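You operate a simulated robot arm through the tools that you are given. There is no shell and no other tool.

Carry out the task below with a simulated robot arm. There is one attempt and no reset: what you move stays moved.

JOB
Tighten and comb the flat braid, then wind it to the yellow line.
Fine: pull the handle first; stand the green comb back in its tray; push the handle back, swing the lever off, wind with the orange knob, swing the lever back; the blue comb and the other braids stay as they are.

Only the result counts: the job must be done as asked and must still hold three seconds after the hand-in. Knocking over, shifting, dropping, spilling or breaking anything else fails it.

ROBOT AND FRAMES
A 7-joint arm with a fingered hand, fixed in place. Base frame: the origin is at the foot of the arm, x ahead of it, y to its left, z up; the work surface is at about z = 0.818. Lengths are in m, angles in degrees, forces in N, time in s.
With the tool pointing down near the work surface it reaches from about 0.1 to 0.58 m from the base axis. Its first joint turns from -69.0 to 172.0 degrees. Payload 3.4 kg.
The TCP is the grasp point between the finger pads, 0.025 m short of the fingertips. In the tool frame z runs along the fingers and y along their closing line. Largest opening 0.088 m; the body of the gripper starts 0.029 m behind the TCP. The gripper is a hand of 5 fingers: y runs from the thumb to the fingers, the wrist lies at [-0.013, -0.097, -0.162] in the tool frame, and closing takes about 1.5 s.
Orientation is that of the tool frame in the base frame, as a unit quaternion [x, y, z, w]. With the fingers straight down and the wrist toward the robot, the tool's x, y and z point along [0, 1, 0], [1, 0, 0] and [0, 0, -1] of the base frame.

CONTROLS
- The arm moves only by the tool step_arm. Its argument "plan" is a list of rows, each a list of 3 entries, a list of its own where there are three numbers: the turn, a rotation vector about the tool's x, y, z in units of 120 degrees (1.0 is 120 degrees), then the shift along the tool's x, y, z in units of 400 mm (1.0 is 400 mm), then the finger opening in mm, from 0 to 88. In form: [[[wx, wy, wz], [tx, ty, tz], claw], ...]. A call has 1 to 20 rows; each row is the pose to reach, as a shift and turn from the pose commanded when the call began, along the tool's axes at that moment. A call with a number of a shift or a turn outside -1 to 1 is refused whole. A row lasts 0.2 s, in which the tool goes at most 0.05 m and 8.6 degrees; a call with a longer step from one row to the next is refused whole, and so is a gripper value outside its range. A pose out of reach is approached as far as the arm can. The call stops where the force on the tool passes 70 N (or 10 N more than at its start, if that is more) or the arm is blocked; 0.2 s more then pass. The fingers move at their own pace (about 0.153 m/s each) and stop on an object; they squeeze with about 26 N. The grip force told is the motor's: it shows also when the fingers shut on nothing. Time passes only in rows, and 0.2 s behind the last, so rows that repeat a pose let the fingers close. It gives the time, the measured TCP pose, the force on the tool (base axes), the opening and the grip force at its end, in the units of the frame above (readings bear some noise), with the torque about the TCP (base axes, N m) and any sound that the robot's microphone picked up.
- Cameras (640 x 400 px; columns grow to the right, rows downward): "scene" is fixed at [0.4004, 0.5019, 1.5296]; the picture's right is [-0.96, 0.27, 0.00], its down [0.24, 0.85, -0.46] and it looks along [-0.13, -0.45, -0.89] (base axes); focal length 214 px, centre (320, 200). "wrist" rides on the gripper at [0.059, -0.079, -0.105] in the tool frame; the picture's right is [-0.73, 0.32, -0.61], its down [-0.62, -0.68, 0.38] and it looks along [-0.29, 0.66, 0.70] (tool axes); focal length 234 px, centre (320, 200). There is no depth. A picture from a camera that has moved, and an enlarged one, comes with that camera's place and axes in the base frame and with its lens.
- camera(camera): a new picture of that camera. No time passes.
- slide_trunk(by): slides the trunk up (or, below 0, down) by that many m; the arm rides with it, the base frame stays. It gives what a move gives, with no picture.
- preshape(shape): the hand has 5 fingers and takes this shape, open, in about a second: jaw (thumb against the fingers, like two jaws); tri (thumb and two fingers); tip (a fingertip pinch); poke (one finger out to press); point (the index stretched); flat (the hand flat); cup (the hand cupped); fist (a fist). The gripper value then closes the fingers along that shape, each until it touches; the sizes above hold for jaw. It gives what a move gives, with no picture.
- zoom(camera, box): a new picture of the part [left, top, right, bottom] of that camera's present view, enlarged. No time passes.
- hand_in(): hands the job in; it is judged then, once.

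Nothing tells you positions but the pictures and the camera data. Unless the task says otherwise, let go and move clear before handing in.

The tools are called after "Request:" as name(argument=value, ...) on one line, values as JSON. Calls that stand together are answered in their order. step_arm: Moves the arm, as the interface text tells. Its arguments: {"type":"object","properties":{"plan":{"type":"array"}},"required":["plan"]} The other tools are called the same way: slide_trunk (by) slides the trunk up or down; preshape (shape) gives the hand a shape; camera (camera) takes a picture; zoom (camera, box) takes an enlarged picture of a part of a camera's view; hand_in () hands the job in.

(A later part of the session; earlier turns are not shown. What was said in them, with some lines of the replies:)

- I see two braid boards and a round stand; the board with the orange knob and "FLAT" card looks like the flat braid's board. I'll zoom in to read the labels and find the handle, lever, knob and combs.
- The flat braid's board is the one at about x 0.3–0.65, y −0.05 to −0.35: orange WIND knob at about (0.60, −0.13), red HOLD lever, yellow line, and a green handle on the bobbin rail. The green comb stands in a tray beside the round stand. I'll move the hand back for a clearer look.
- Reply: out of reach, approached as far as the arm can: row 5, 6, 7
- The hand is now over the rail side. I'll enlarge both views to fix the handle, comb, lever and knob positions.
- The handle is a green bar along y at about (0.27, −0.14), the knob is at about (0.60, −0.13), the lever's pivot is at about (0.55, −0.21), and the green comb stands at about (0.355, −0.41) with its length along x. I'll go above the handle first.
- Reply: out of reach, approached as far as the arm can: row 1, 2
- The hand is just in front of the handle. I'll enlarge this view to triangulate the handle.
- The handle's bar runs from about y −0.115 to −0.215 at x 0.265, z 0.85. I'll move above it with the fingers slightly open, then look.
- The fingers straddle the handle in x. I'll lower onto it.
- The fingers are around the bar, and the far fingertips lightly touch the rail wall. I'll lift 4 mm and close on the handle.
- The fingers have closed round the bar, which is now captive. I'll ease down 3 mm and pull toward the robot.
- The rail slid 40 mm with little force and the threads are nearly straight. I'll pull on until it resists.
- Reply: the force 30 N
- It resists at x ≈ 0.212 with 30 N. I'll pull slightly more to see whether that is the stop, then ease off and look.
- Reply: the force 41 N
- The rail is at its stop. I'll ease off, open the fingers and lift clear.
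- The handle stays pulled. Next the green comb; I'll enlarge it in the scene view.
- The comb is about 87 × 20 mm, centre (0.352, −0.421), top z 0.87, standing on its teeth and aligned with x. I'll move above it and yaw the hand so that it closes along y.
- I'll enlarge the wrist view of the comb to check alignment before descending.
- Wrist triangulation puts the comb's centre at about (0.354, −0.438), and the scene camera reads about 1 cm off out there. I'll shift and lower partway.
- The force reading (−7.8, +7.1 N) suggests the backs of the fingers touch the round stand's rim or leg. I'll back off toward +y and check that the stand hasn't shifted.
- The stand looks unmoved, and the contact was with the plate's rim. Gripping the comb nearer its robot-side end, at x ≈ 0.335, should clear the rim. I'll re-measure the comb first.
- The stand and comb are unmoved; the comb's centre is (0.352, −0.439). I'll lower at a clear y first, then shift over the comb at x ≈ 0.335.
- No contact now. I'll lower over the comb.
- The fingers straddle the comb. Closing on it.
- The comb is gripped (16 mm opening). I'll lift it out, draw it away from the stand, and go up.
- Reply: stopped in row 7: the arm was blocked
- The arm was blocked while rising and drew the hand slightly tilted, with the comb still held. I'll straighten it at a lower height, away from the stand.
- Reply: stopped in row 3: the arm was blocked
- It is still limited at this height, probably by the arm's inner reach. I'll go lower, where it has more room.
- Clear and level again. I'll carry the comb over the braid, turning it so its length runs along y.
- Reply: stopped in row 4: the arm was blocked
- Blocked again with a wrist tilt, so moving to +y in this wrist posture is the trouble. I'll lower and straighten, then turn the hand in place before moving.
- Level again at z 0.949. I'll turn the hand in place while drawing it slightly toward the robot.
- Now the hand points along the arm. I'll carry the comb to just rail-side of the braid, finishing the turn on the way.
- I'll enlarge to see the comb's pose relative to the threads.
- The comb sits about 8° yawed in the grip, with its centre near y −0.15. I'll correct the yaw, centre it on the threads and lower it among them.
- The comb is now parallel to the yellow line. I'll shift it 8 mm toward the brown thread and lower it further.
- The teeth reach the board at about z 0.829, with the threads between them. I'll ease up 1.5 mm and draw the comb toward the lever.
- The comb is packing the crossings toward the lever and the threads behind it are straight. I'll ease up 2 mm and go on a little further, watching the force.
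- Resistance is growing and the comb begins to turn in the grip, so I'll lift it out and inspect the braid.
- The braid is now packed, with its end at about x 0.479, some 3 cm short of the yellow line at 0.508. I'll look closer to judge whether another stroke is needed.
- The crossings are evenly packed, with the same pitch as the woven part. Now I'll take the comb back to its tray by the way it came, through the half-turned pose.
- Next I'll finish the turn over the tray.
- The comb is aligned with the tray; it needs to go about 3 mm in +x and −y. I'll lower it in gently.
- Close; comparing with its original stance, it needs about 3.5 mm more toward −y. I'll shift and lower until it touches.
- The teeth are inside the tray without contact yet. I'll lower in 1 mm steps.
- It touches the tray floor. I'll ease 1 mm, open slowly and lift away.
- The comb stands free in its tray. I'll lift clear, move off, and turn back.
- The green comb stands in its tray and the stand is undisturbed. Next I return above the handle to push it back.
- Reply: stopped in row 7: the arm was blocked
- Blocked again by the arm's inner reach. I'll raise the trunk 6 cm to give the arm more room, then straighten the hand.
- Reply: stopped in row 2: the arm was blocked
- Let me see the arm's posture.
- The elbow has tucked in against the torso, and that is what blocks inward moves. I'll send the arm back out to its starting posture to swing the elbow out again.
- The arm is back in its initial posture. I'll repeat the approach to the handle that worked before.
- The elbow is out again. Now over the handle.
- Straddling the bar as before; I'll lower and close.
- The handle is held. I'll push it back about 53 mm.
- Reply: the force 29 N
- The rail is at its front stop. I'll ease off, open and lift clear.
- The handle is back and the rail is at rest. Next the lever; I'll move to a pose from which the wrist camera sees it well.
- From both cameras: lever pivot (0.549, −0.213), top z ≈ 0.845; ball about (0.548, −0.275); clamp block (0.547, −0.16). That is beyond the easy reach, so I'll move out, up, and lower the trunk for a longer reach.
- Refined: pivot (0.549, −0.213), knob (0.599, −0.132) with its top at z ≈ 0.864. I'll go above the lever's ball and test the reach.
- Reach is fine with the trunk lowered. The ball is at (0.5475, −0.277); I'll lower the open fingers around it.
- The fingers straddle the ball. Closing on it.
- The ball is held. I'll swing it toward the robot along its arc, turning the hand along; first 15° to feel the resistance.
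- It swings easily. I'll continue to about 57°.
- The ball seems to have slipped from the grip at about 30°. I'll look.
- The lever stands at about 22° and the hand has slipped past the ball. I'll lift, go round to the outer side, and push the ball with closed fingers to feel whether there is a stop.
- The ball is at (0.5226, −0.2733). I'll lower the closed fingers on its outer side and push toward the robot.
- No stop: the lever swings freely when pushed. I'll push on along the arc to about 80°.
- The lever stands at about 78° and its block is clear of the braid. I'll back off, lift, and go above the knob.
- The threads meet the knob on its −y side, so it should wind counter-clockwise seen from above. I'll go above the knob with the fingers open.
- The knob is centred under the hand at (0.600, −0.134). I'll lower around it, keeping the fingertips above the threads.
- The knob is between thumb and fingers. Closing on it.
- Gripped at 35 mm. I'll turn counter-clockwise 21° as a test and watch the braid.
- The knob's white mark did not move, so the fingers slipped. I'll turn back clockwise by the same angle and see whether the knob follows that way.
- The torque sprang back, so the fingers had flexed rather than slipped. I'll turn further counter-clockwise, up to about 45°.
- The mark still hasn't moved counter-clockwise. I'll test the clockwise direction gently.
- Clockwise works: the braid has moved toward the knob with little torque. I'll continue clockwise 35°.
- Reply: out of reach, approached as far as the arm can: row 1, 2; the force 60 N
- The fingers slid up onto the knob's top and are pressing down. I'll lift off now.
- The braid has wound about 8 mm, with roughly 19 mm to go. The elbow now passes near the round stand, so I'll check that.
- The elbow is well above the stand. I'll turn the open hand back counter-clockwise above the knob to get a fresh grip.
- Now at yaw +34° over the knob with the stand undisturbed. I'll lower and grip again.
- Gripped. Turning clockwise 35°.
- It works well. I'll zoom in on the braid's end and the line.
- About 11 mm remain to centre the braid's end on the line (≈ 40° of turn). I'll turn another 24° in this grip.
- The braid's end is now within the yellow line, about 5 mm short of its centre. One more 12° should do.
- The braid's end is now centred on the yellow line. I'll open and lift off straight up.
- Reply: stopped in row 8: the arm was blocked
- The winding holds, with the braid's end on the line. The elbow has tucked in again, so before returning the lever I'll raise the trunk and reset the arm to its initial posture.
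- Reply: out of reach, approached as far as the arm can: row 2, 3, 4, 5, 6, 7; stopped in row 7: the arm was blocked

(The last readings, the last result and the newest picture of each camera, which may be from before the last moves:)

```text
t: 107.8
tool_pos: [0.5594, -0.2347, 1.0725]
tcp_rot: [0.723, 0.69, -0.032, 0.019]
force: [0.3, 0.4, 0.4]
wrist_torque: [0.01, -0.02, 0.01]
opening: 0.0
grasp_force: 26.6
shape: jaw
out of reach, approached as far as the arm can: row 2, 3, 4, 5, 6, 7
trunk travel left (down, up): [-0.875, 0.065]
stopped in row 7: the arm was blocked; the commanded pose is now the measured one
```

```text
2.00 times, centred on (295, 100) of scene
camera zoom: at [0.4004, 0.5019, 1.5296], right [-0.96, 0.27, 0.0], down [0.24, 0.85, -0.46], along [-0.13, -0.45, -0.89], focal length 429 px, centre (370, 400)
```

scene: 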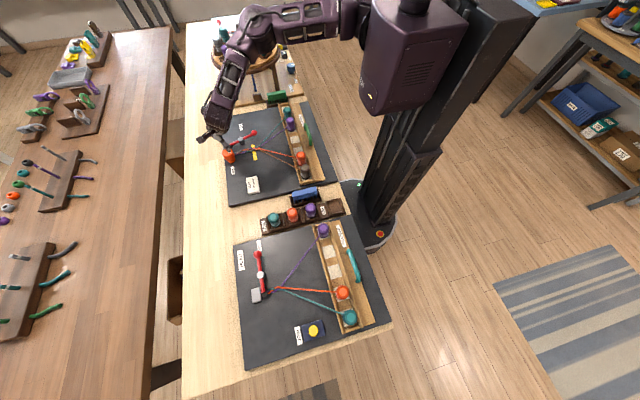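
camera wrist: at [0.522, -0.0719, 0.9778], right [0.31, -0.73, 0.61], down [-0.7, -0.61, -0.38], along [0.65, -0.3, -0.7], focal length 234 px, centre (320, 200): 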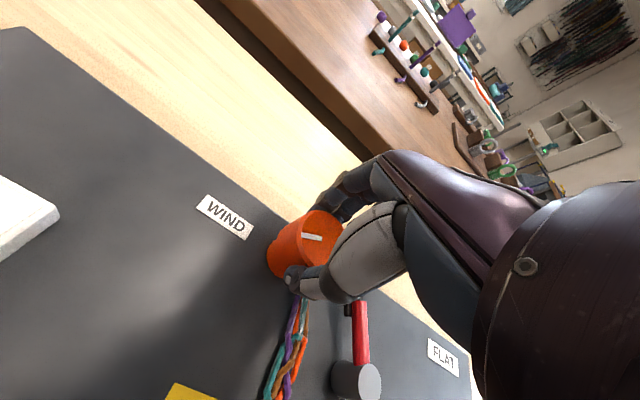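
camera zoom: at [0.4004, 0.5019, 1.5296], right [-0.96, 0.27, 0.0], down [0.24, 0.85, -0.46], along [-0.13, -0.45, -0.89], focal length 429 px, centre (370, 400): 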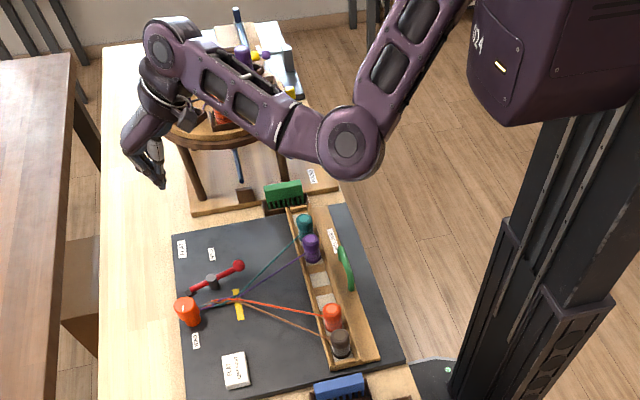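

Request:
step_arm(plan=[[[-0.003, 0.011, -0.007], [0.034, -0.04, -0.042], 0], [[-0.006, 0.022, -0.015], [0.068, -0.08, -0.084], 0], [[-0.009, 0.034, -0.022], [0.1025, -0.12, -0.125], 0], [[-0.009, 0.034, -0.022], [0.1025, -0.12, -0.125], 0]])

Request:
zoom(camera="scene", box=[195, 0, 395, 200])

```text
t: 109.0
tool_pos: [0.553, -0.2422, 1.0774]
tcp_rot: [0.724, 0.689, -0.018, 0.033]
force: [0.3, 0.2, -0.1]
wrist_torque: [0.02, -0.05, -0.01]
opening: 0.0
grasp_force: 25.9
shape: jaw
out of reach, approached as far as the arm can: row 1, 2, 3, 4
trunk travel left (down, up): [-0.875, 0.065]
stopped in row 4: the arm was blocked; the commanded pose is now the measured one
```

```text
2.00 times, centred on (295, 100) of scene
camera zoom: at [0.4004, 0.5019, 1.5296], right [-0.96, 0.27, 0.0], down [0.24, 0.85, -0.46], along [-0.13, -0.45, -0.89], focal length 429 px, centre (370, 400)
```

zoom: 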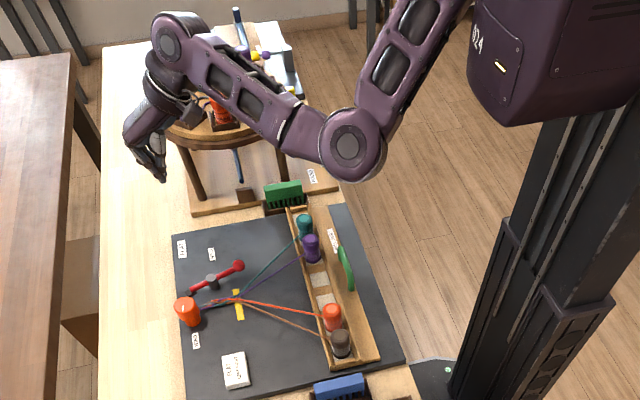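

The arm is in an elbow-down posture. Turning the hand counter-clockwise while extended lifted the elbow before, so I'll do that here, in free space.

Request:
step_arm(plan=[[[-0.003, 0.01, -0.06], [0.03, 0.02, 0.03], 0], [[-0.006, 0.02, -0.12], [0.06, 0.04, 0.06], 0], [[-0.006, 0.02, -0.18], [0.09, 0.06, 0.09], 0], [[-0.006, 0.02, -0.24], [0.125, 0.075, 0.125], 0], [[-0.006, 0.02, -0.3], [0.125, 0.075, 0.125], 0], [[-0.006, 0.02, -0.34], [0.125, 0.075, 0.125], 0], [[-0.006, 0.02, -0.34], [0.125, 0.075, 0.125], 0]])

Request:
zoom(camera="scene", box=[195, 0, 395, 200])

```text
t: 110.6
tool_pos: [0.5862, -0.1931, 1.0235]
tcp_rot: [0.435, 0.9, -0.007, 0.011]
force: [-0.4, -0.3, -0.1]
wrist_torque: [0.01, 0.03, 0.0]
opening: 0.0001
grasp_force: 26.2
shape: jaw
trunk travel left (down, up): [-0.875, 0.065]
```

```text
2.00 times, centred on (295, 100) of scene
camera zoom: at [0.4004, 0.5019, 1.5296], right [-0.96, 0.27, 0.0], down [0.24, 0.85, -0.46], along [-0.13, -0.45, -0.89], focal length 429 px, centre (370, 400)
```

zoom: 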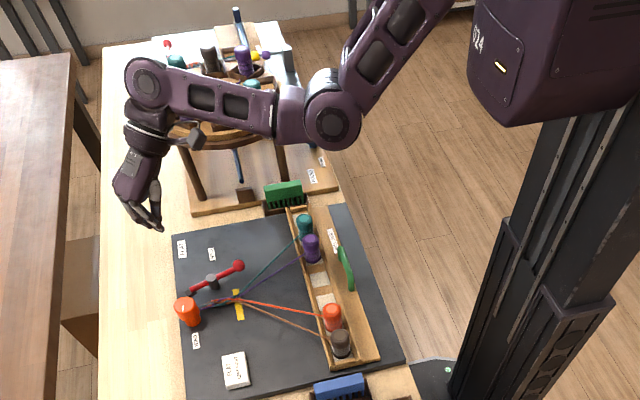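

Request:
step_arm(plan=[[[0, 0, 0], [0.03, -0.036, -0.0625], 0], [[0, 0, 0], [0.062, -0.072, -0.125], 0], [[0, 0, 0], [0.093, -0.108, -0.1875], 0], [[0, 0, 0], [0.124, -0.144, -0.25], 0], [[0, 0, 0], [0.124, -0.144, -0.25], 0]])

Request:
zoom(camera="scene", box=[195, 0, 395, 200])

```text
t: 111.8
tool_pos: [0.5075, -0.1866, 1.1199]
tcp_rot: [0.437, 0.899, -0.006, 0.012]
force: [0.3, -0.8, -0.2]
wrist_torque: [0.02, 0.0, 0.01]
opening: 0.0004
grasp_force: 25.7
shape: jaw
trunk travel left (down, up): [-0.875, 0.065]
```

```text
2.00 times, centred on (295, 100) of scene
camera zoom: at [0.4004, 0.5019, 1.5296], right [-0.96, 0.27, 0.0], down [0.24, 0.85, -0.46], along [-0.13, -0.45, -0.89], focal length 429 px, centre (370, 400)
```

zoom: 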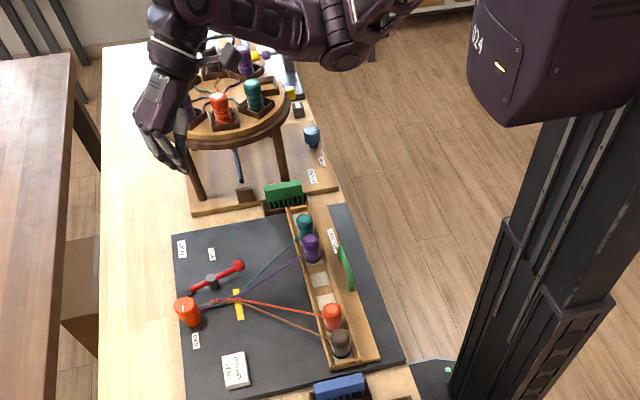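

The elbow is up and out. Turning the hand back to yaw 0.

Request:
step_arm(plan=[[[0, 0, 0.064], [0, 0, 0], 0], [[0, 0, 0.128], [0, 0, 0], 0], [[0, 0, 0.192], [0, 0, 0], 0], [[0, 0, 0.256], [0, 0, 0], 0], [[0, 0, 0.32], [0, 0, 0], 0], [[0, 0, 0.32], [0, 0, 0], 0]])

Request:
zoom(camera="scene", box=[195, 0, 395, 200])

```text
t: 113.2
tool_pos: [0.5087, -0.1876, 1.1209]
tcp_rot: [0.709, 0.705, -0.001, 0.014]
force: [1.0, 0.2, 0.0]
wrist_torque: [-0.02, -0.01, 0.0]
opening: 0.0
grasp_force: 26.0
shape: jaw
trunk travel left (down, up): [-0.875, 0.065]
```

```text
2.00 times, centred on (295, 100) of scene
camera zoom: at [0.4004, 0.5019, 1.5296], right [-0.96, 0.27, 0.0], down [0.24, 0.85, -0.46], along [-0.13, -0.45, -0.89], focal length 429 px, centre (370, 400)
```

zoom: 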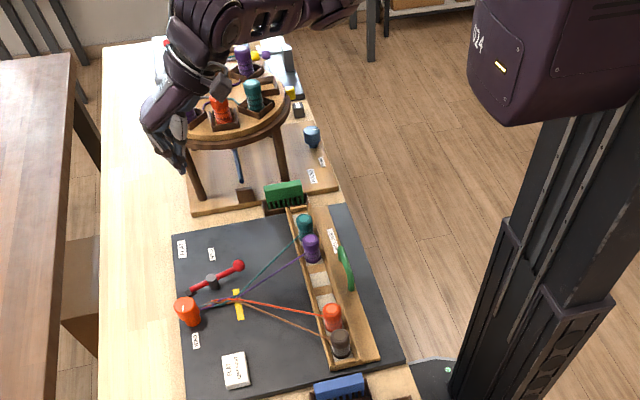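

Posture restored. I'll lower the trunk again and approach the lever's ball from its inner (+y) side.

Request:
step_arm(plan=[[[-0.012, 0.012, 0], [-0.01, -0.05, 0.02], 0], [[-0.012, 0.012, 0], [-0.02, -0.08, 0.04], 0], [[-0.012, 0.012, 0], [-0.02, -0.08, 0.04], 0]])

Request:
slide_trunk(by=-0.15)

Request:
camera(camera="wrist")

Request:
zoom(camera="scene", box=[195, 0, 395, 200])

```text
t: 114.0
tool_pos: [0.4766, -0.1953, 1.1044]
tcp_rot: [0.707, 0.706, 0.015, 0.014]
force: [0.2, -0.1, 1.1]
wrist_torque: [0.01, 0.0, 0.0]
opening: 0.0
grasp_force: 26.6
shape: jaw
trunk travel left (down, up): [-0.875, 0.065]
```

```text
t: 115.7
tool_pos: [0.4768, -0.1949, 0.9553]
tcp_rot: [0.709, 0.705, 0.015, 0.014]
force: [-0.3, 0.6, -0.6]
wrist_torque: [-0.02, 0.03, 0.03]
opening: 0.0
grasp_force: 26.2
shape: jaw
trunk travel left (down, up): [-0.725, 0.215]
```

```text
taken
camera wrist: at [0.3938, -0.136, 1.0565], right [0.29, -0.73, 0.62], down [-0.67, -0.62, -0.41], along [0.69, -0.29, -0.67], focal length 234 px, centre (320, 200)
```

wrist: 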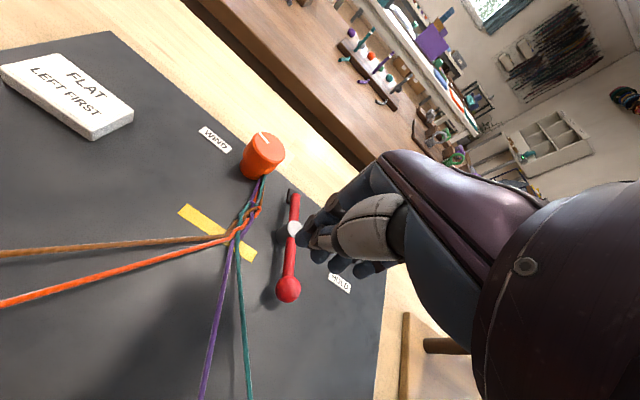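

```text
2.00 times, centred on (295, 100) of scene
camera zoom: at [0.4004, 0.5019, 1.5296], right [-0.96, 0.27, 0.0], down [0.24, 0.85, -0.46], along [-0.13, -0.45, -0.89], focal length 429 px, centre (370, 400)
```

zoom: 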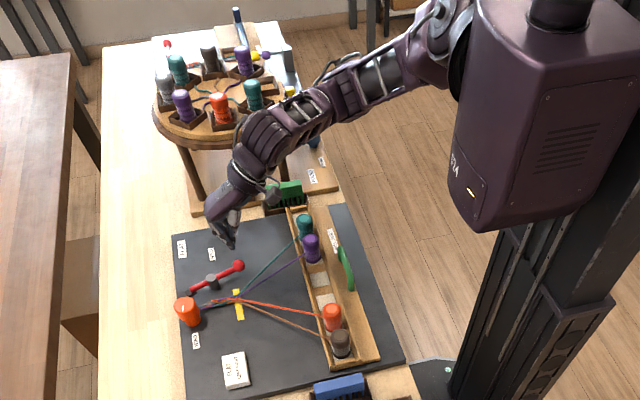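

I'll place the closed fingertips on the +y side of the lever rod, between pivot and ball, clear of the threads, and check before lowering fully.

Request:
step_arm(plan=[[[0.01, 0, -0.001], [-0.004, 0.035, 0.03], 0], [[0.02, 0, -0.003], [-0.0075, 0.07, 0.08], 0], [[0.02, 0, -0.003], [-0.0075, 0.07, 0.12], 0], [[0.02, 0, -0.003], [-0.0075, 0.07, 0.12], 0]])

Request:
camera(camera="wrist")

Request:
zoom(camera="scene", box=[225, 110, 275, 160])

```text
t: 116.7
tool_pos: [0.5074, -0.1988, 0.9091]
tcp_rot: [0.706, 0.708, 0.001, -0.001]
force: [-0.3, 0.2, -0.3]
wrist_torque: [-0.03, 0.01, 0.01]
opening: 0.0
grasp_force: 26.3
shape: jaw
trunk travel left (down, up): [-0.725, 0.215]
```

```text
taken
camera wrist: at [0.4288, -0.1394, 1.0129], right [0.32, -0.73, 0.61], down [-0.68, -0.62, -0.39], along [0.66, -0.29, -0.7], focal length 234 px, centre (320, 200)
```

wrist: 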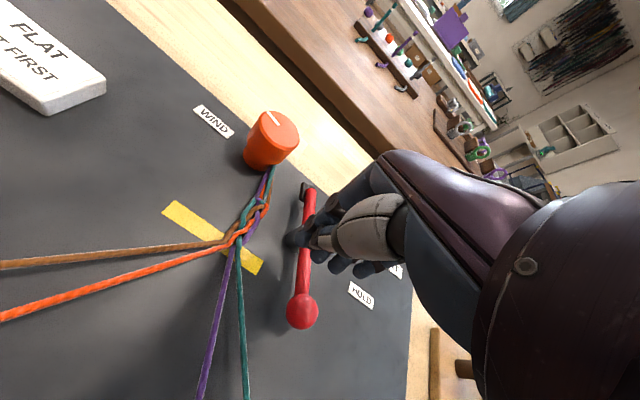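

```text
8.00 times, centred on (250, 135) of scene
camera zoom: at [0.4004, 0.5019, 1.5296], right [-0.96, 0.27, 0.0], down [0.24, 0.85, -0.46], along [-0.13, -0.45, -0.89], focal length 1716 px, centre (880, 720)
```

zoom: 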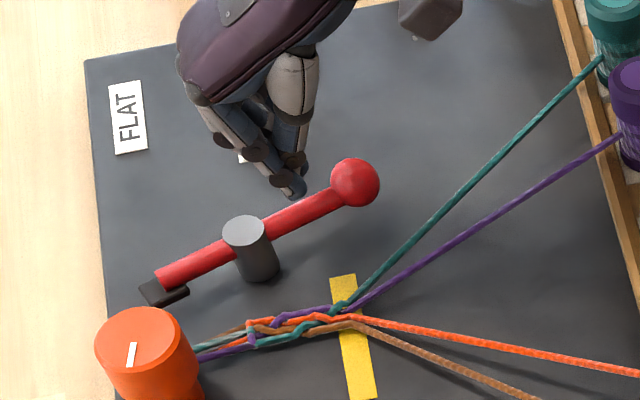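

The other fingertips could come down on the rod in this orientation. Instead I'll straddle the ball with the hand yawed along the lever, thumb on the thread side.

Request:
step_arm(plan=[[[0, 0, 0.0], [0, 0, -0.0875], 20], [[0, 0, 0.07], [-0.012, -0.008, -0.0875], 46], [[0, 0, 0.14], [-0.024, -0.016, -0.0875], 46], [[0, 0, 0.21], [-0.036, -0.024, -0.0875], 46], [[0, 0, 0.28], [-0.048, -0.032, -0.0875], 46], [[0, 0, 0.35], [-0.06, -0.04, -0.0875], 46], [[0, 0, 0.42], [-0.072, -0.048, -0.0875], 46], [[0, 0, 0.49], [-0.0825, -0.0525, -0.0875], 46], [[0, 0, 0.49], [-0.0825, -0.0525, -0.0875], 46]])

Request:
camera(camera="wrist")

Request:
zoom(camera="scene", box=[225, 110, 275, 160])

```text
t: 118.7
tool_pos: [0.4861, -0.2322, 0.9439]
tcp_rot: [0.963, 0.269, 0.001, 0.0]
force: [-0.6, 0.1, 0.4]
wrist_torque: [-0.02, 0.03, 0.0]
opening: 0.0455
grasp_force: 0.0
shape: jaw
trunk travel left (down, up): [-0.725, 0.215]
```

```text
taken
camera wrist: at [0.4956, -0.1342, 1.0485], right [-0.45, -0.65, 0.6], down [-0.89, 0.26, -0.38], along [0.09, -0.71, -0.7], focal length 234 px, centre (320, 200)
```

wrist: 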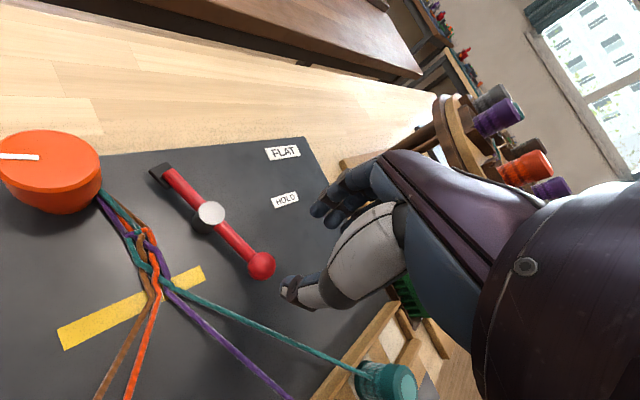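

```text
8.00 times, centred on (250, 135) of scene
camera zoom: at [0.4004, 0.5019, 1.5296], right [-0.96, 0.27, 0.0], down [0.24, 0.85, -0.46], along [-0.13, -0.45, -0.89], focal length 1716 px, centre (880, 720)
```

zoom: 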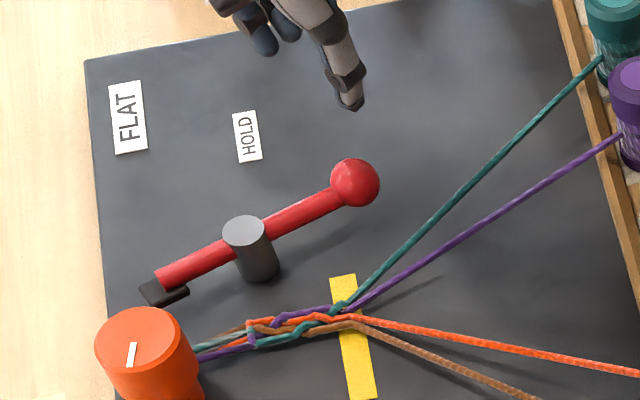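

The ball is at (0.485, −0.2355), φ ≈ 70°. I'll lower the open fingers around it.

Request:
step_arm(plan=[[[0, 0, 0], [-0.0065, 0.006, 0.06], 46], [[0, 0, 0], [-0.0065, 0.006, 0.12], 46], [[0, 0, 0], [-0.0065, 0.006, 0.17], 46], [[0, 0, 0], [-0.0065, 0.006, 0.195], 46], [[0, 0, 0], [-0.0065, 0.006, 0.195], 46]])

Request:
camera(camera="wrist")

Request:
zoom(camera="scene", box=[225, 110, 275, 160])

```text
t: 119.9
tool_pos: [0.4849, -0.2343, 0.865]
tcp_rot: [0.963, 0.271, 0.001, -0.001]
force: [0.4, -1.0, -0.1]
wrist_torque: [0.01, 0.0, 0.02]
opening: 0.0458
grasp_force: 0.0
shape: jaw
trunk travel left (down, up): [-0.725, 0.215]
```

```text
taken
camera wrist: at [0.4946, -0.1367, 0.9696], right [-0.45, -0.66, 0.61], down [-0.89, 0.26, -0.38], along [0.09, -0.71, -0.7], focal length 234 px, centre (320, 200)
```

wrist: 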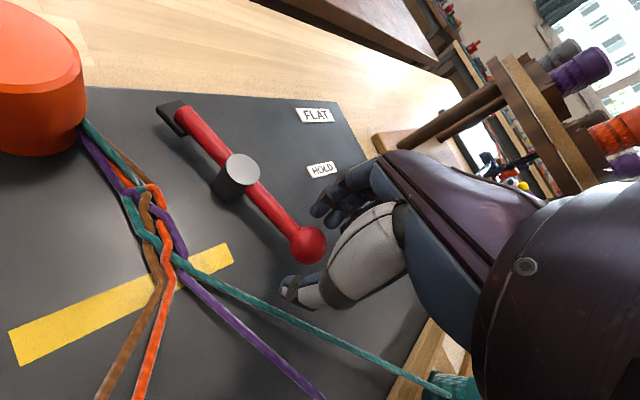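

```text
8.00 times, centred on (250, 135) of scene
camera zoom: at [0.4004, 0.5019, 1.5296], right [-0.96, 0.27, 0.0], down [0.24, 0.85, -0.46], along [-0.13, -0.45, -0.89], focal length 1716 px, centre (880, 720)
```

zoom: 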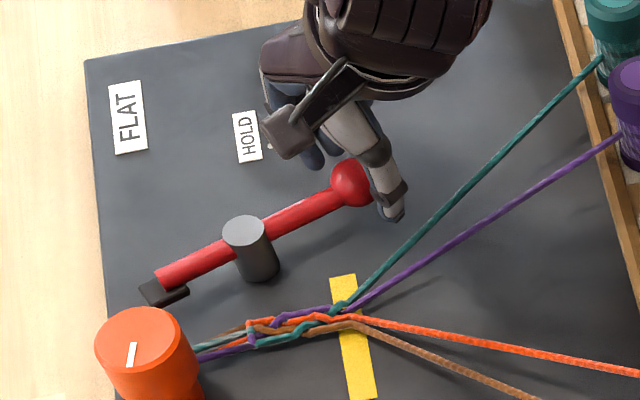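

The thumb is clear of the teal thread. I'll narrow the fork to 30 mm and swing the lever back along its arc, half-way first.

Request:
step_arm(plan=[[[0, 0, 0], [0, 0, 0], 30], [[0, 0, 0], [0, 0, 0], 30], [[0, 0, -0.03], [-0.0025, 0.0155, 0], 30], [[0, 0, -0.065], [-0.0048, 0.0314, 0], 30], [[0, 0, -0.1], [-0.004, 0.046, 0], 30], [[0, 0, -0.135], [-0.003, 0.06, 0], 30], [[0, 0, -0.17], [0, 0.074, 0], 30], [[0, 0, -0.205], [0.004, 0.0882, 0], 30], [[0, 0, -0.205], [0.004, 0.0882, 0], 30]])

Request:
camera(camera="wrist")

Request:
zoom(camera="scene", box=[225, 110, 275, 160])

```text
t: 121.9
tool_pos: [0.506, -0.2643, 0.8659]
tcp_rot: [0.883, 0.469, 0.001, -0.001]
force: [-1.1, -0.3, 0.3]
wrist_torque: [-0.02, -0.04, 0.01]
opening: 0.0308
grasp_force: 0.0
shape: jaw
trunk travel left (down, up): [-0.725, 0.215]
```

```text
taken
camera wrist: at [0.4723, -0.171, 0.9699], right [-0.14, -0.78, 0.61], down [-0.91, -0.14, -0.38], along [0.38, -0.61, -0.7], focal length 234 px, centre (320, 200)
```

wrist: 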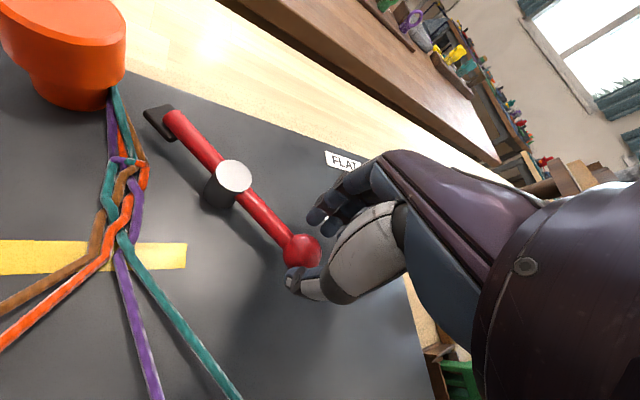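

```text
8.00 times, centred on (250, 135) of scene
camera zoom: at [0.4004, 0.5019, 1.5296], right [-0.96, 0.27, 0.0], down [0.24, 0.85, -0.46], along [-0.13, -0.45, -0.89], focal length 1716 px, centre (880, 720)
```

zoom: 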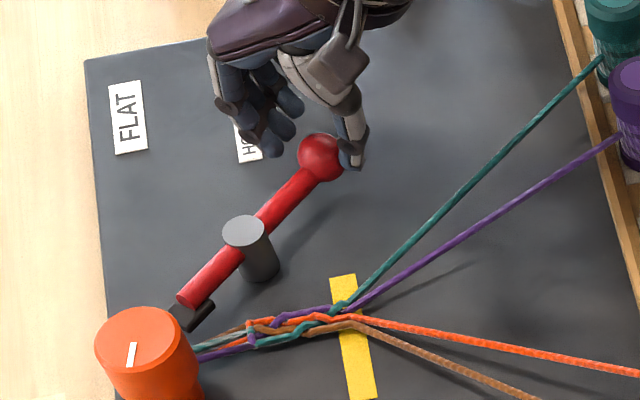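

It follows well. Continuing toward the closed position.

Request:
step_arm(plan=[[[0, 0, -0.036], [-0.0005, 0.0125, 0], 30], [[0, 0, -0.071], [-0.001, 0.025, 0], 30], [[0, 0, -0.106], [0.0013, 0.039, 0], 30], [[0, 0, -0.142], [0.0036, 0.053, 0], 30], [[0, 0, -0.178], [0.008, 0.067, 0], 30], [[0, 0, -0.213], [0.013, 0.08, 0], 30], [[0, 0, -0.249], [0.02, 0.093, 0], 30], [[0, 0, -0.284], [0.027, 0.1054, 0], 30], [[0, 0, -0.284], [0.027, 0.1054, 0], 30]])

Request:
camera(camera="wrist")

Request:
zoom(camera="scene", box=[225, 110, 275, 160])

```text
t: 123.9
tool_pos: [0.5458, -0.2785, 0.8658]
tcp_rot: [0.707, 0.707, 0.001, 0.0]
force: [0.5, -0.5, -0.1]
wrist_torque: [-0.02, 0.02, 0.01]
opening: 0.0305
grasp_force: 0.0
shape: jaw
trunk travel left (down, up): [-0.725, 0.215]
```

```text
taken
camera wrist: at [0.4666, -0.2193, 0.97], right [0.32, -0.73, 0.61], down [-0.68, -0.62, -0.39], along [0.66, -0.29, -0.7], focal length 234 px, centre (320, 200)
```

wrist: 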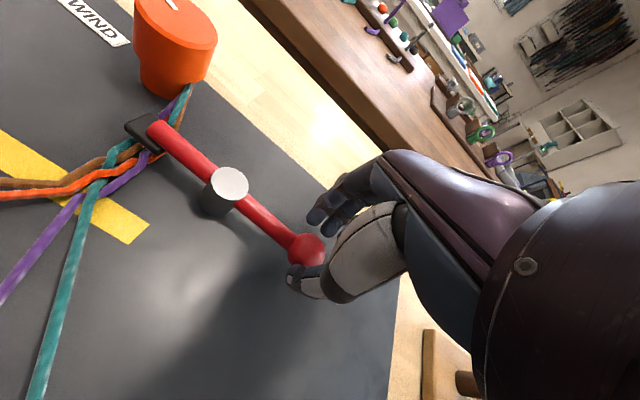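

```text
8.00 times, centred on (250, 135) of scene
camera zoom: at [0.4004, 0.5019, 1.5296], right [-0.96, 0.27, 0.0], down [0.24, 0.85, -0.46], along [-0.13, -0.45, -0.89], focal length 1716 px, centre (880, 720)
```

zoom: 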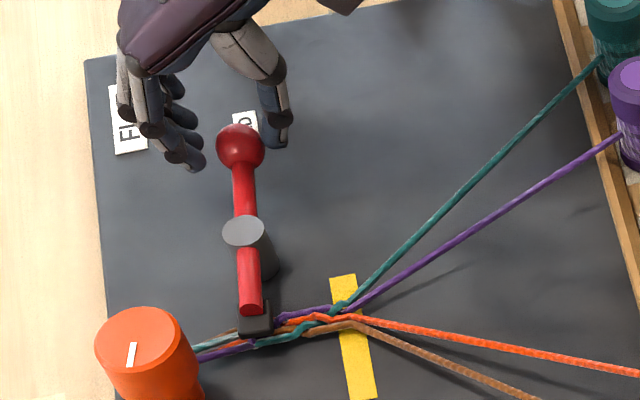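

Nearly closed; compared with the original picture the ball is about 4 mm short. I'll nudge it on.

Request:
step_arm(plan=[[[0, 0, 0], [0, 0.008, 0], 30], [[0, 0, 0], [0, 0.014, 0], 30], [[0, 0, 0], [0, 0.014, 0], 30]])

Request:
zoom(camera="scene", box=[225, 110, 275, 160])

```text
t: 124.7
tool_pos: [0.5514, -0.2786, 0.8647]
tcp_rot: [0.707, 0.707, 0.002, -0.001]
force: [0.2, -0.7, 0.5]
wrist_torque: [-0.02, -0.01, 0.03]
opening: 0.0303
grasp_force: 0.0
shape: jaw
trunk travel left (down, up): [-0.725, 0.215]
```

```text
8.00 times, centred on (250, 135) of scene
camera zoom: at [0.4004, 0.5019, 1.5296], right [-0.96, 0.27, 0.0], down [0.24, 0.85, -0.46], along [-0.13, -0.45, -0.89], focal length 1716 px, centre (880, 720)
```

zoom: 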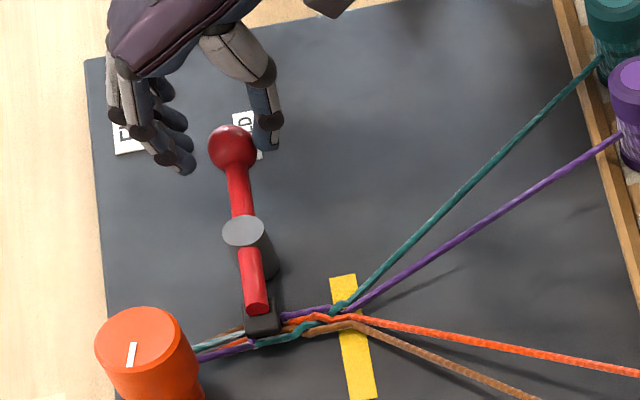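

The lever matches its original closed position. I'll open the fingers, lift straight up and check everything.

Request:
step_arm(plan=[[[0, 0, 0], [0, -0.004, 0], 38], [[0, 0, 0], [0, -0.004, 0], 46], [[0, 0, 0], [0, -0.004, -0.05], 46], [[0, 0, 0], [0, -0.004, -0.12], 46], [[0, 0, 0], [0, -0.004, -0.2], 46], [[0, 0, 0], [0, -0.05, -0.3], 46], [[0, 0, 0], [-0.05, -0.1, -0.4], 46], [[0, 0, 0], [-0.05, -0.1, -0.4], 46]])

Request:
camera(camera="scene")

Request:
zoom(camera="scene", box=[225, 110, 275, 160])

Request:
zoom(camera="scene", box=[240, 138, 264, 156])

Request:
zoom(camera="scene", box=[205, 15, 335, 125])

Request:
camera(camera="wrist")

```text
t: 126.5
tool_pos: [0.5111, -0.2972, 1.0251]
tcp_rot: [0.706, 0.708, 0.0, -0.001]
force: [1.1, 0.1, -0.5]
wrist_torque: [-0.02, 0.03, 0.0]
opening: 0.0458
grasp_force: 0.0
shape: jaw
trunk travel left (down, up): [-0.725, 0.215]
```

```text
taken
```

scene: 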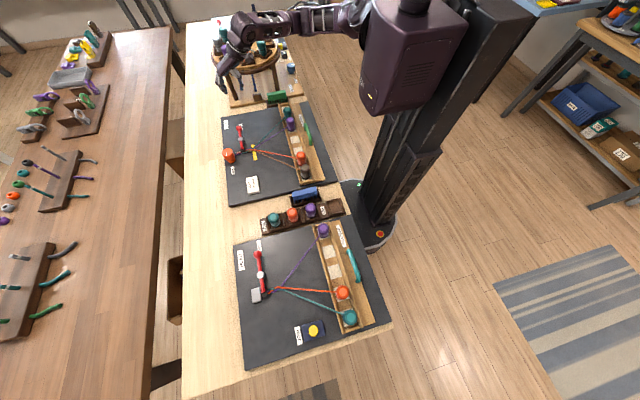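

```text
8.00 times, centred on (250, 135) of scene
camera zoom: at [0.4004, 0.5019, 1.5296], right [-0.96, 0.27, 0.0], down [0.24, 0.85, -0.46], along [-0.13, -0.45, -0.89], focal length 1716 px, centre (880, 720)
```

zoom: 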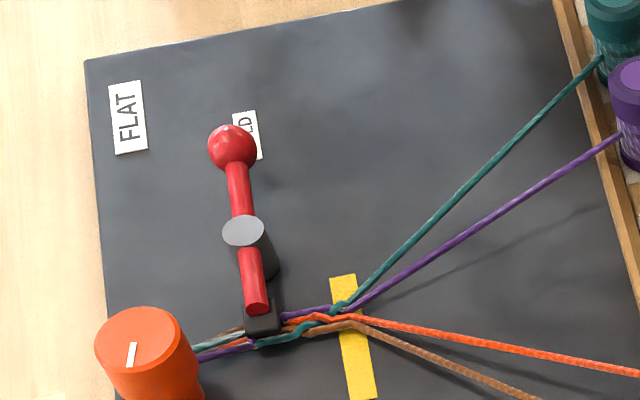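

```text
16.00 times, centred on (252, 147) of scene
camera zoom: at [0.4004, 0.5019, 1.5296], right [-0.96, 0.27, 0.0], down [0.24, 0.85, -0.46], along [-0.13, -0.45, -0.89], focal length 3432 px, centre (1408, 1048)
```

zoom: 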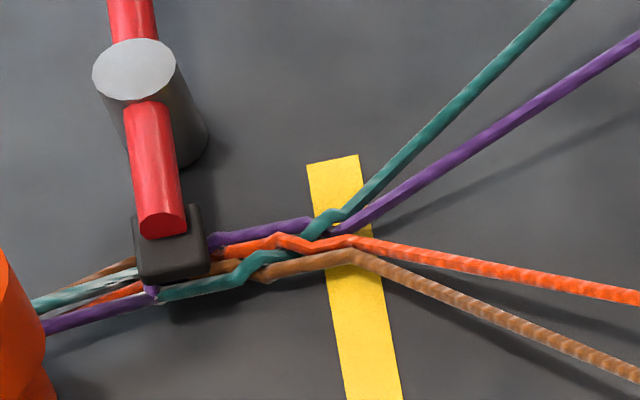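

```text
3.64 times, centred on (270, 70) of scene
camera zoom: at [0.4004, 0.5019, 1.5296], right [-0.96, 0.27, 0.0], down [0.24, 0.85, -0.46], along [-0.13, -0.45, -0.89], focal length 780 px, centre (502, 673)
```

zoom: 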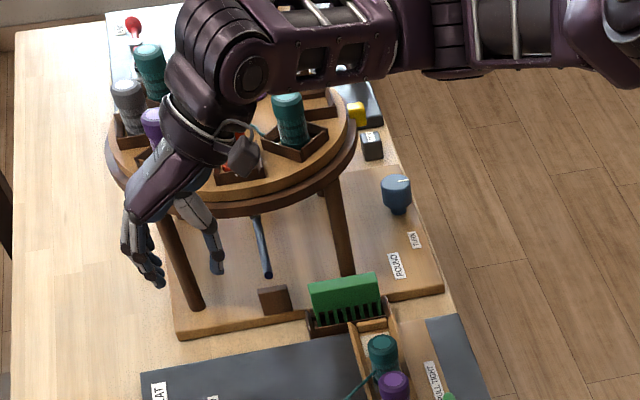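

```text
taken
camera wrist: at [0.4324, -0.2392, 1.1298], right [0.32, -0.73, 0.61], down [-0.68, -0.62, -0.38], along [0.66, -0.29, -0.7], focal length 234 px, centre (320, 200)
```

wrist: 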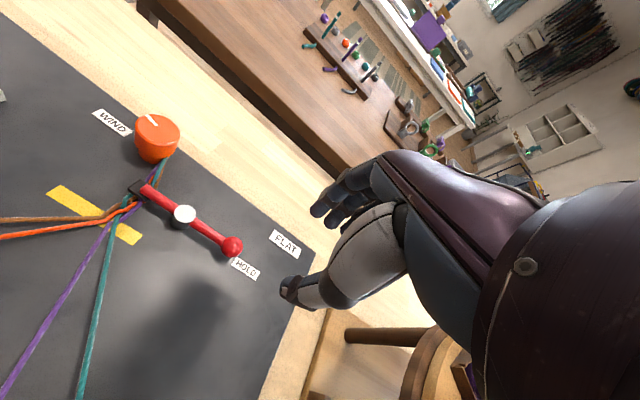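

Everything matches: lever closed, braid end on the yellow line, comb standing in its tray. I'll raise the trunk to take the arm clear of the round stand, then make a last check.

Request:
slide_trunk(by=0.15)

Request:
zoom(camera="scene", box=[195, 0, 395, 200])

Request:
zoom(camera="scene", box=[220, 180, 400, 370])

Request:
zoom(camera="scene", box=[215, 80, 345, 210])

```text
t: 128.3
tool_pos: [0.5101, -0.2992, 1.1758]
tcp_rot: [0.707, 0.707, 0.001, 0.0]
force: [0.0, 1.0, -0.2]
wrist_torque: [-0.01, 0.01, -0.01]
opening: 0.0457
grasp_force: 0.1
shape: jaw
trunk travel left (down, up): [-0.875, 0.065]
```

```text
2.00 times, centred on (295, 100) of scene
camera zoom: at [0.4004, 0.5019, 1.5296], right [-0.96, 0.27, 0.0], down [0.24, 0.85, -0.46], along [-0.13, -0.45, -0.89], focal length 429 px, centre (370, 400)
```

zoom: 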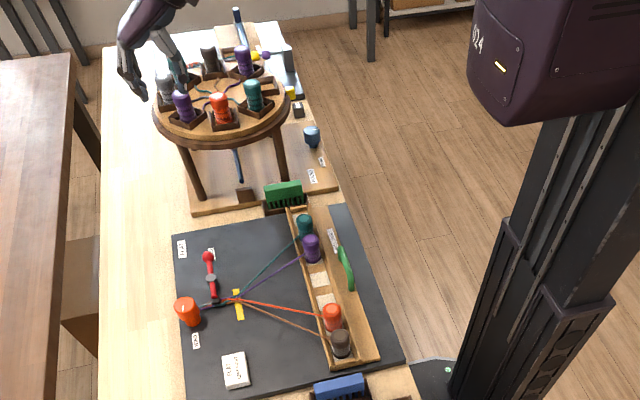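

```text
2.11 times, centred on (310, 275) of scene
camera zoom: at [0.4004, 0.5019, 1.5296], right [-0.96, 0.27, 0.0], down [0.24, 0.85, -0.46], along [-0.13, -0.45, -0.89], focal length 452 px, centre (341, 42)
```

zoom: 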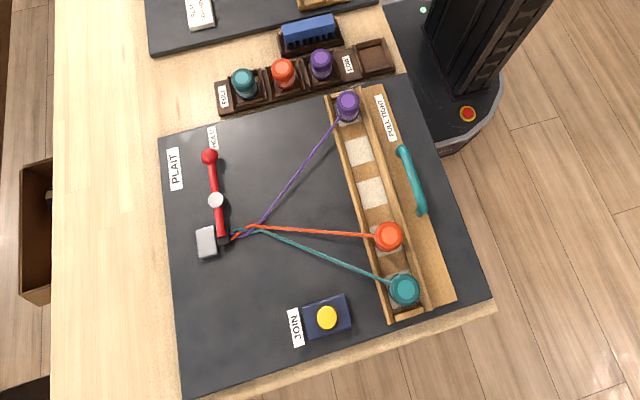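

```text
3.08 times, centred on (280, 145) of scene
camera zoom: at [0.4004, 0.5019, 1.5296], right [-0.96, 0.27, 0.0], down [0.24, 0.85, -0.46], along [-0.13, -0.45, -0.89], focal length 660 px, centre (443, 369)
```

zoom: 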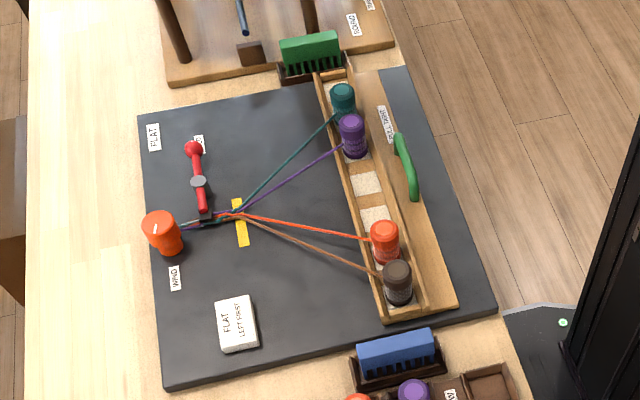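

The flat braid is tightened, combed and wound to the yellow line. The lever is back on, the handle is pushed back, and the green comb stands in its tray. The blue comb, the other braids and the round stand look unmoved, and the hand is empty and clear, so I'm handing in.

Request:
hand_in()

```text
The job is handed in.
```

I tightened and combed the flat braid, wound it to the yellow line, and handed the job in. I don't have the judge's result.

- **Handle:** pulled to its stop first, and pushed fully back after combing.
- **Combing:** one stroke with the green comb packed the loose crossings to the same spacing as the woven part.
- **Green comb:** standing in its tray again.
- **Winding:** the orange knob only turns clockwise. The end of the braid sits on the centre of the yellow line, to within about 1 mm in the last pictures.
- **Lever:** swung off for the winding and swung back. It matches its original closed position in the pictures.

Two unplanned contacts happened along the way:
- **Round stand:** the hand lightly touched its rim (about 10 N) while I was first reaching for the comb. Pictures before and after show no shift.
- **Knob:** the fingers slid onto its top once and pressed down (about 57 N). It kept working normally.

In the final pictures, the blue comb, the other braids and the round stand look unchanged.
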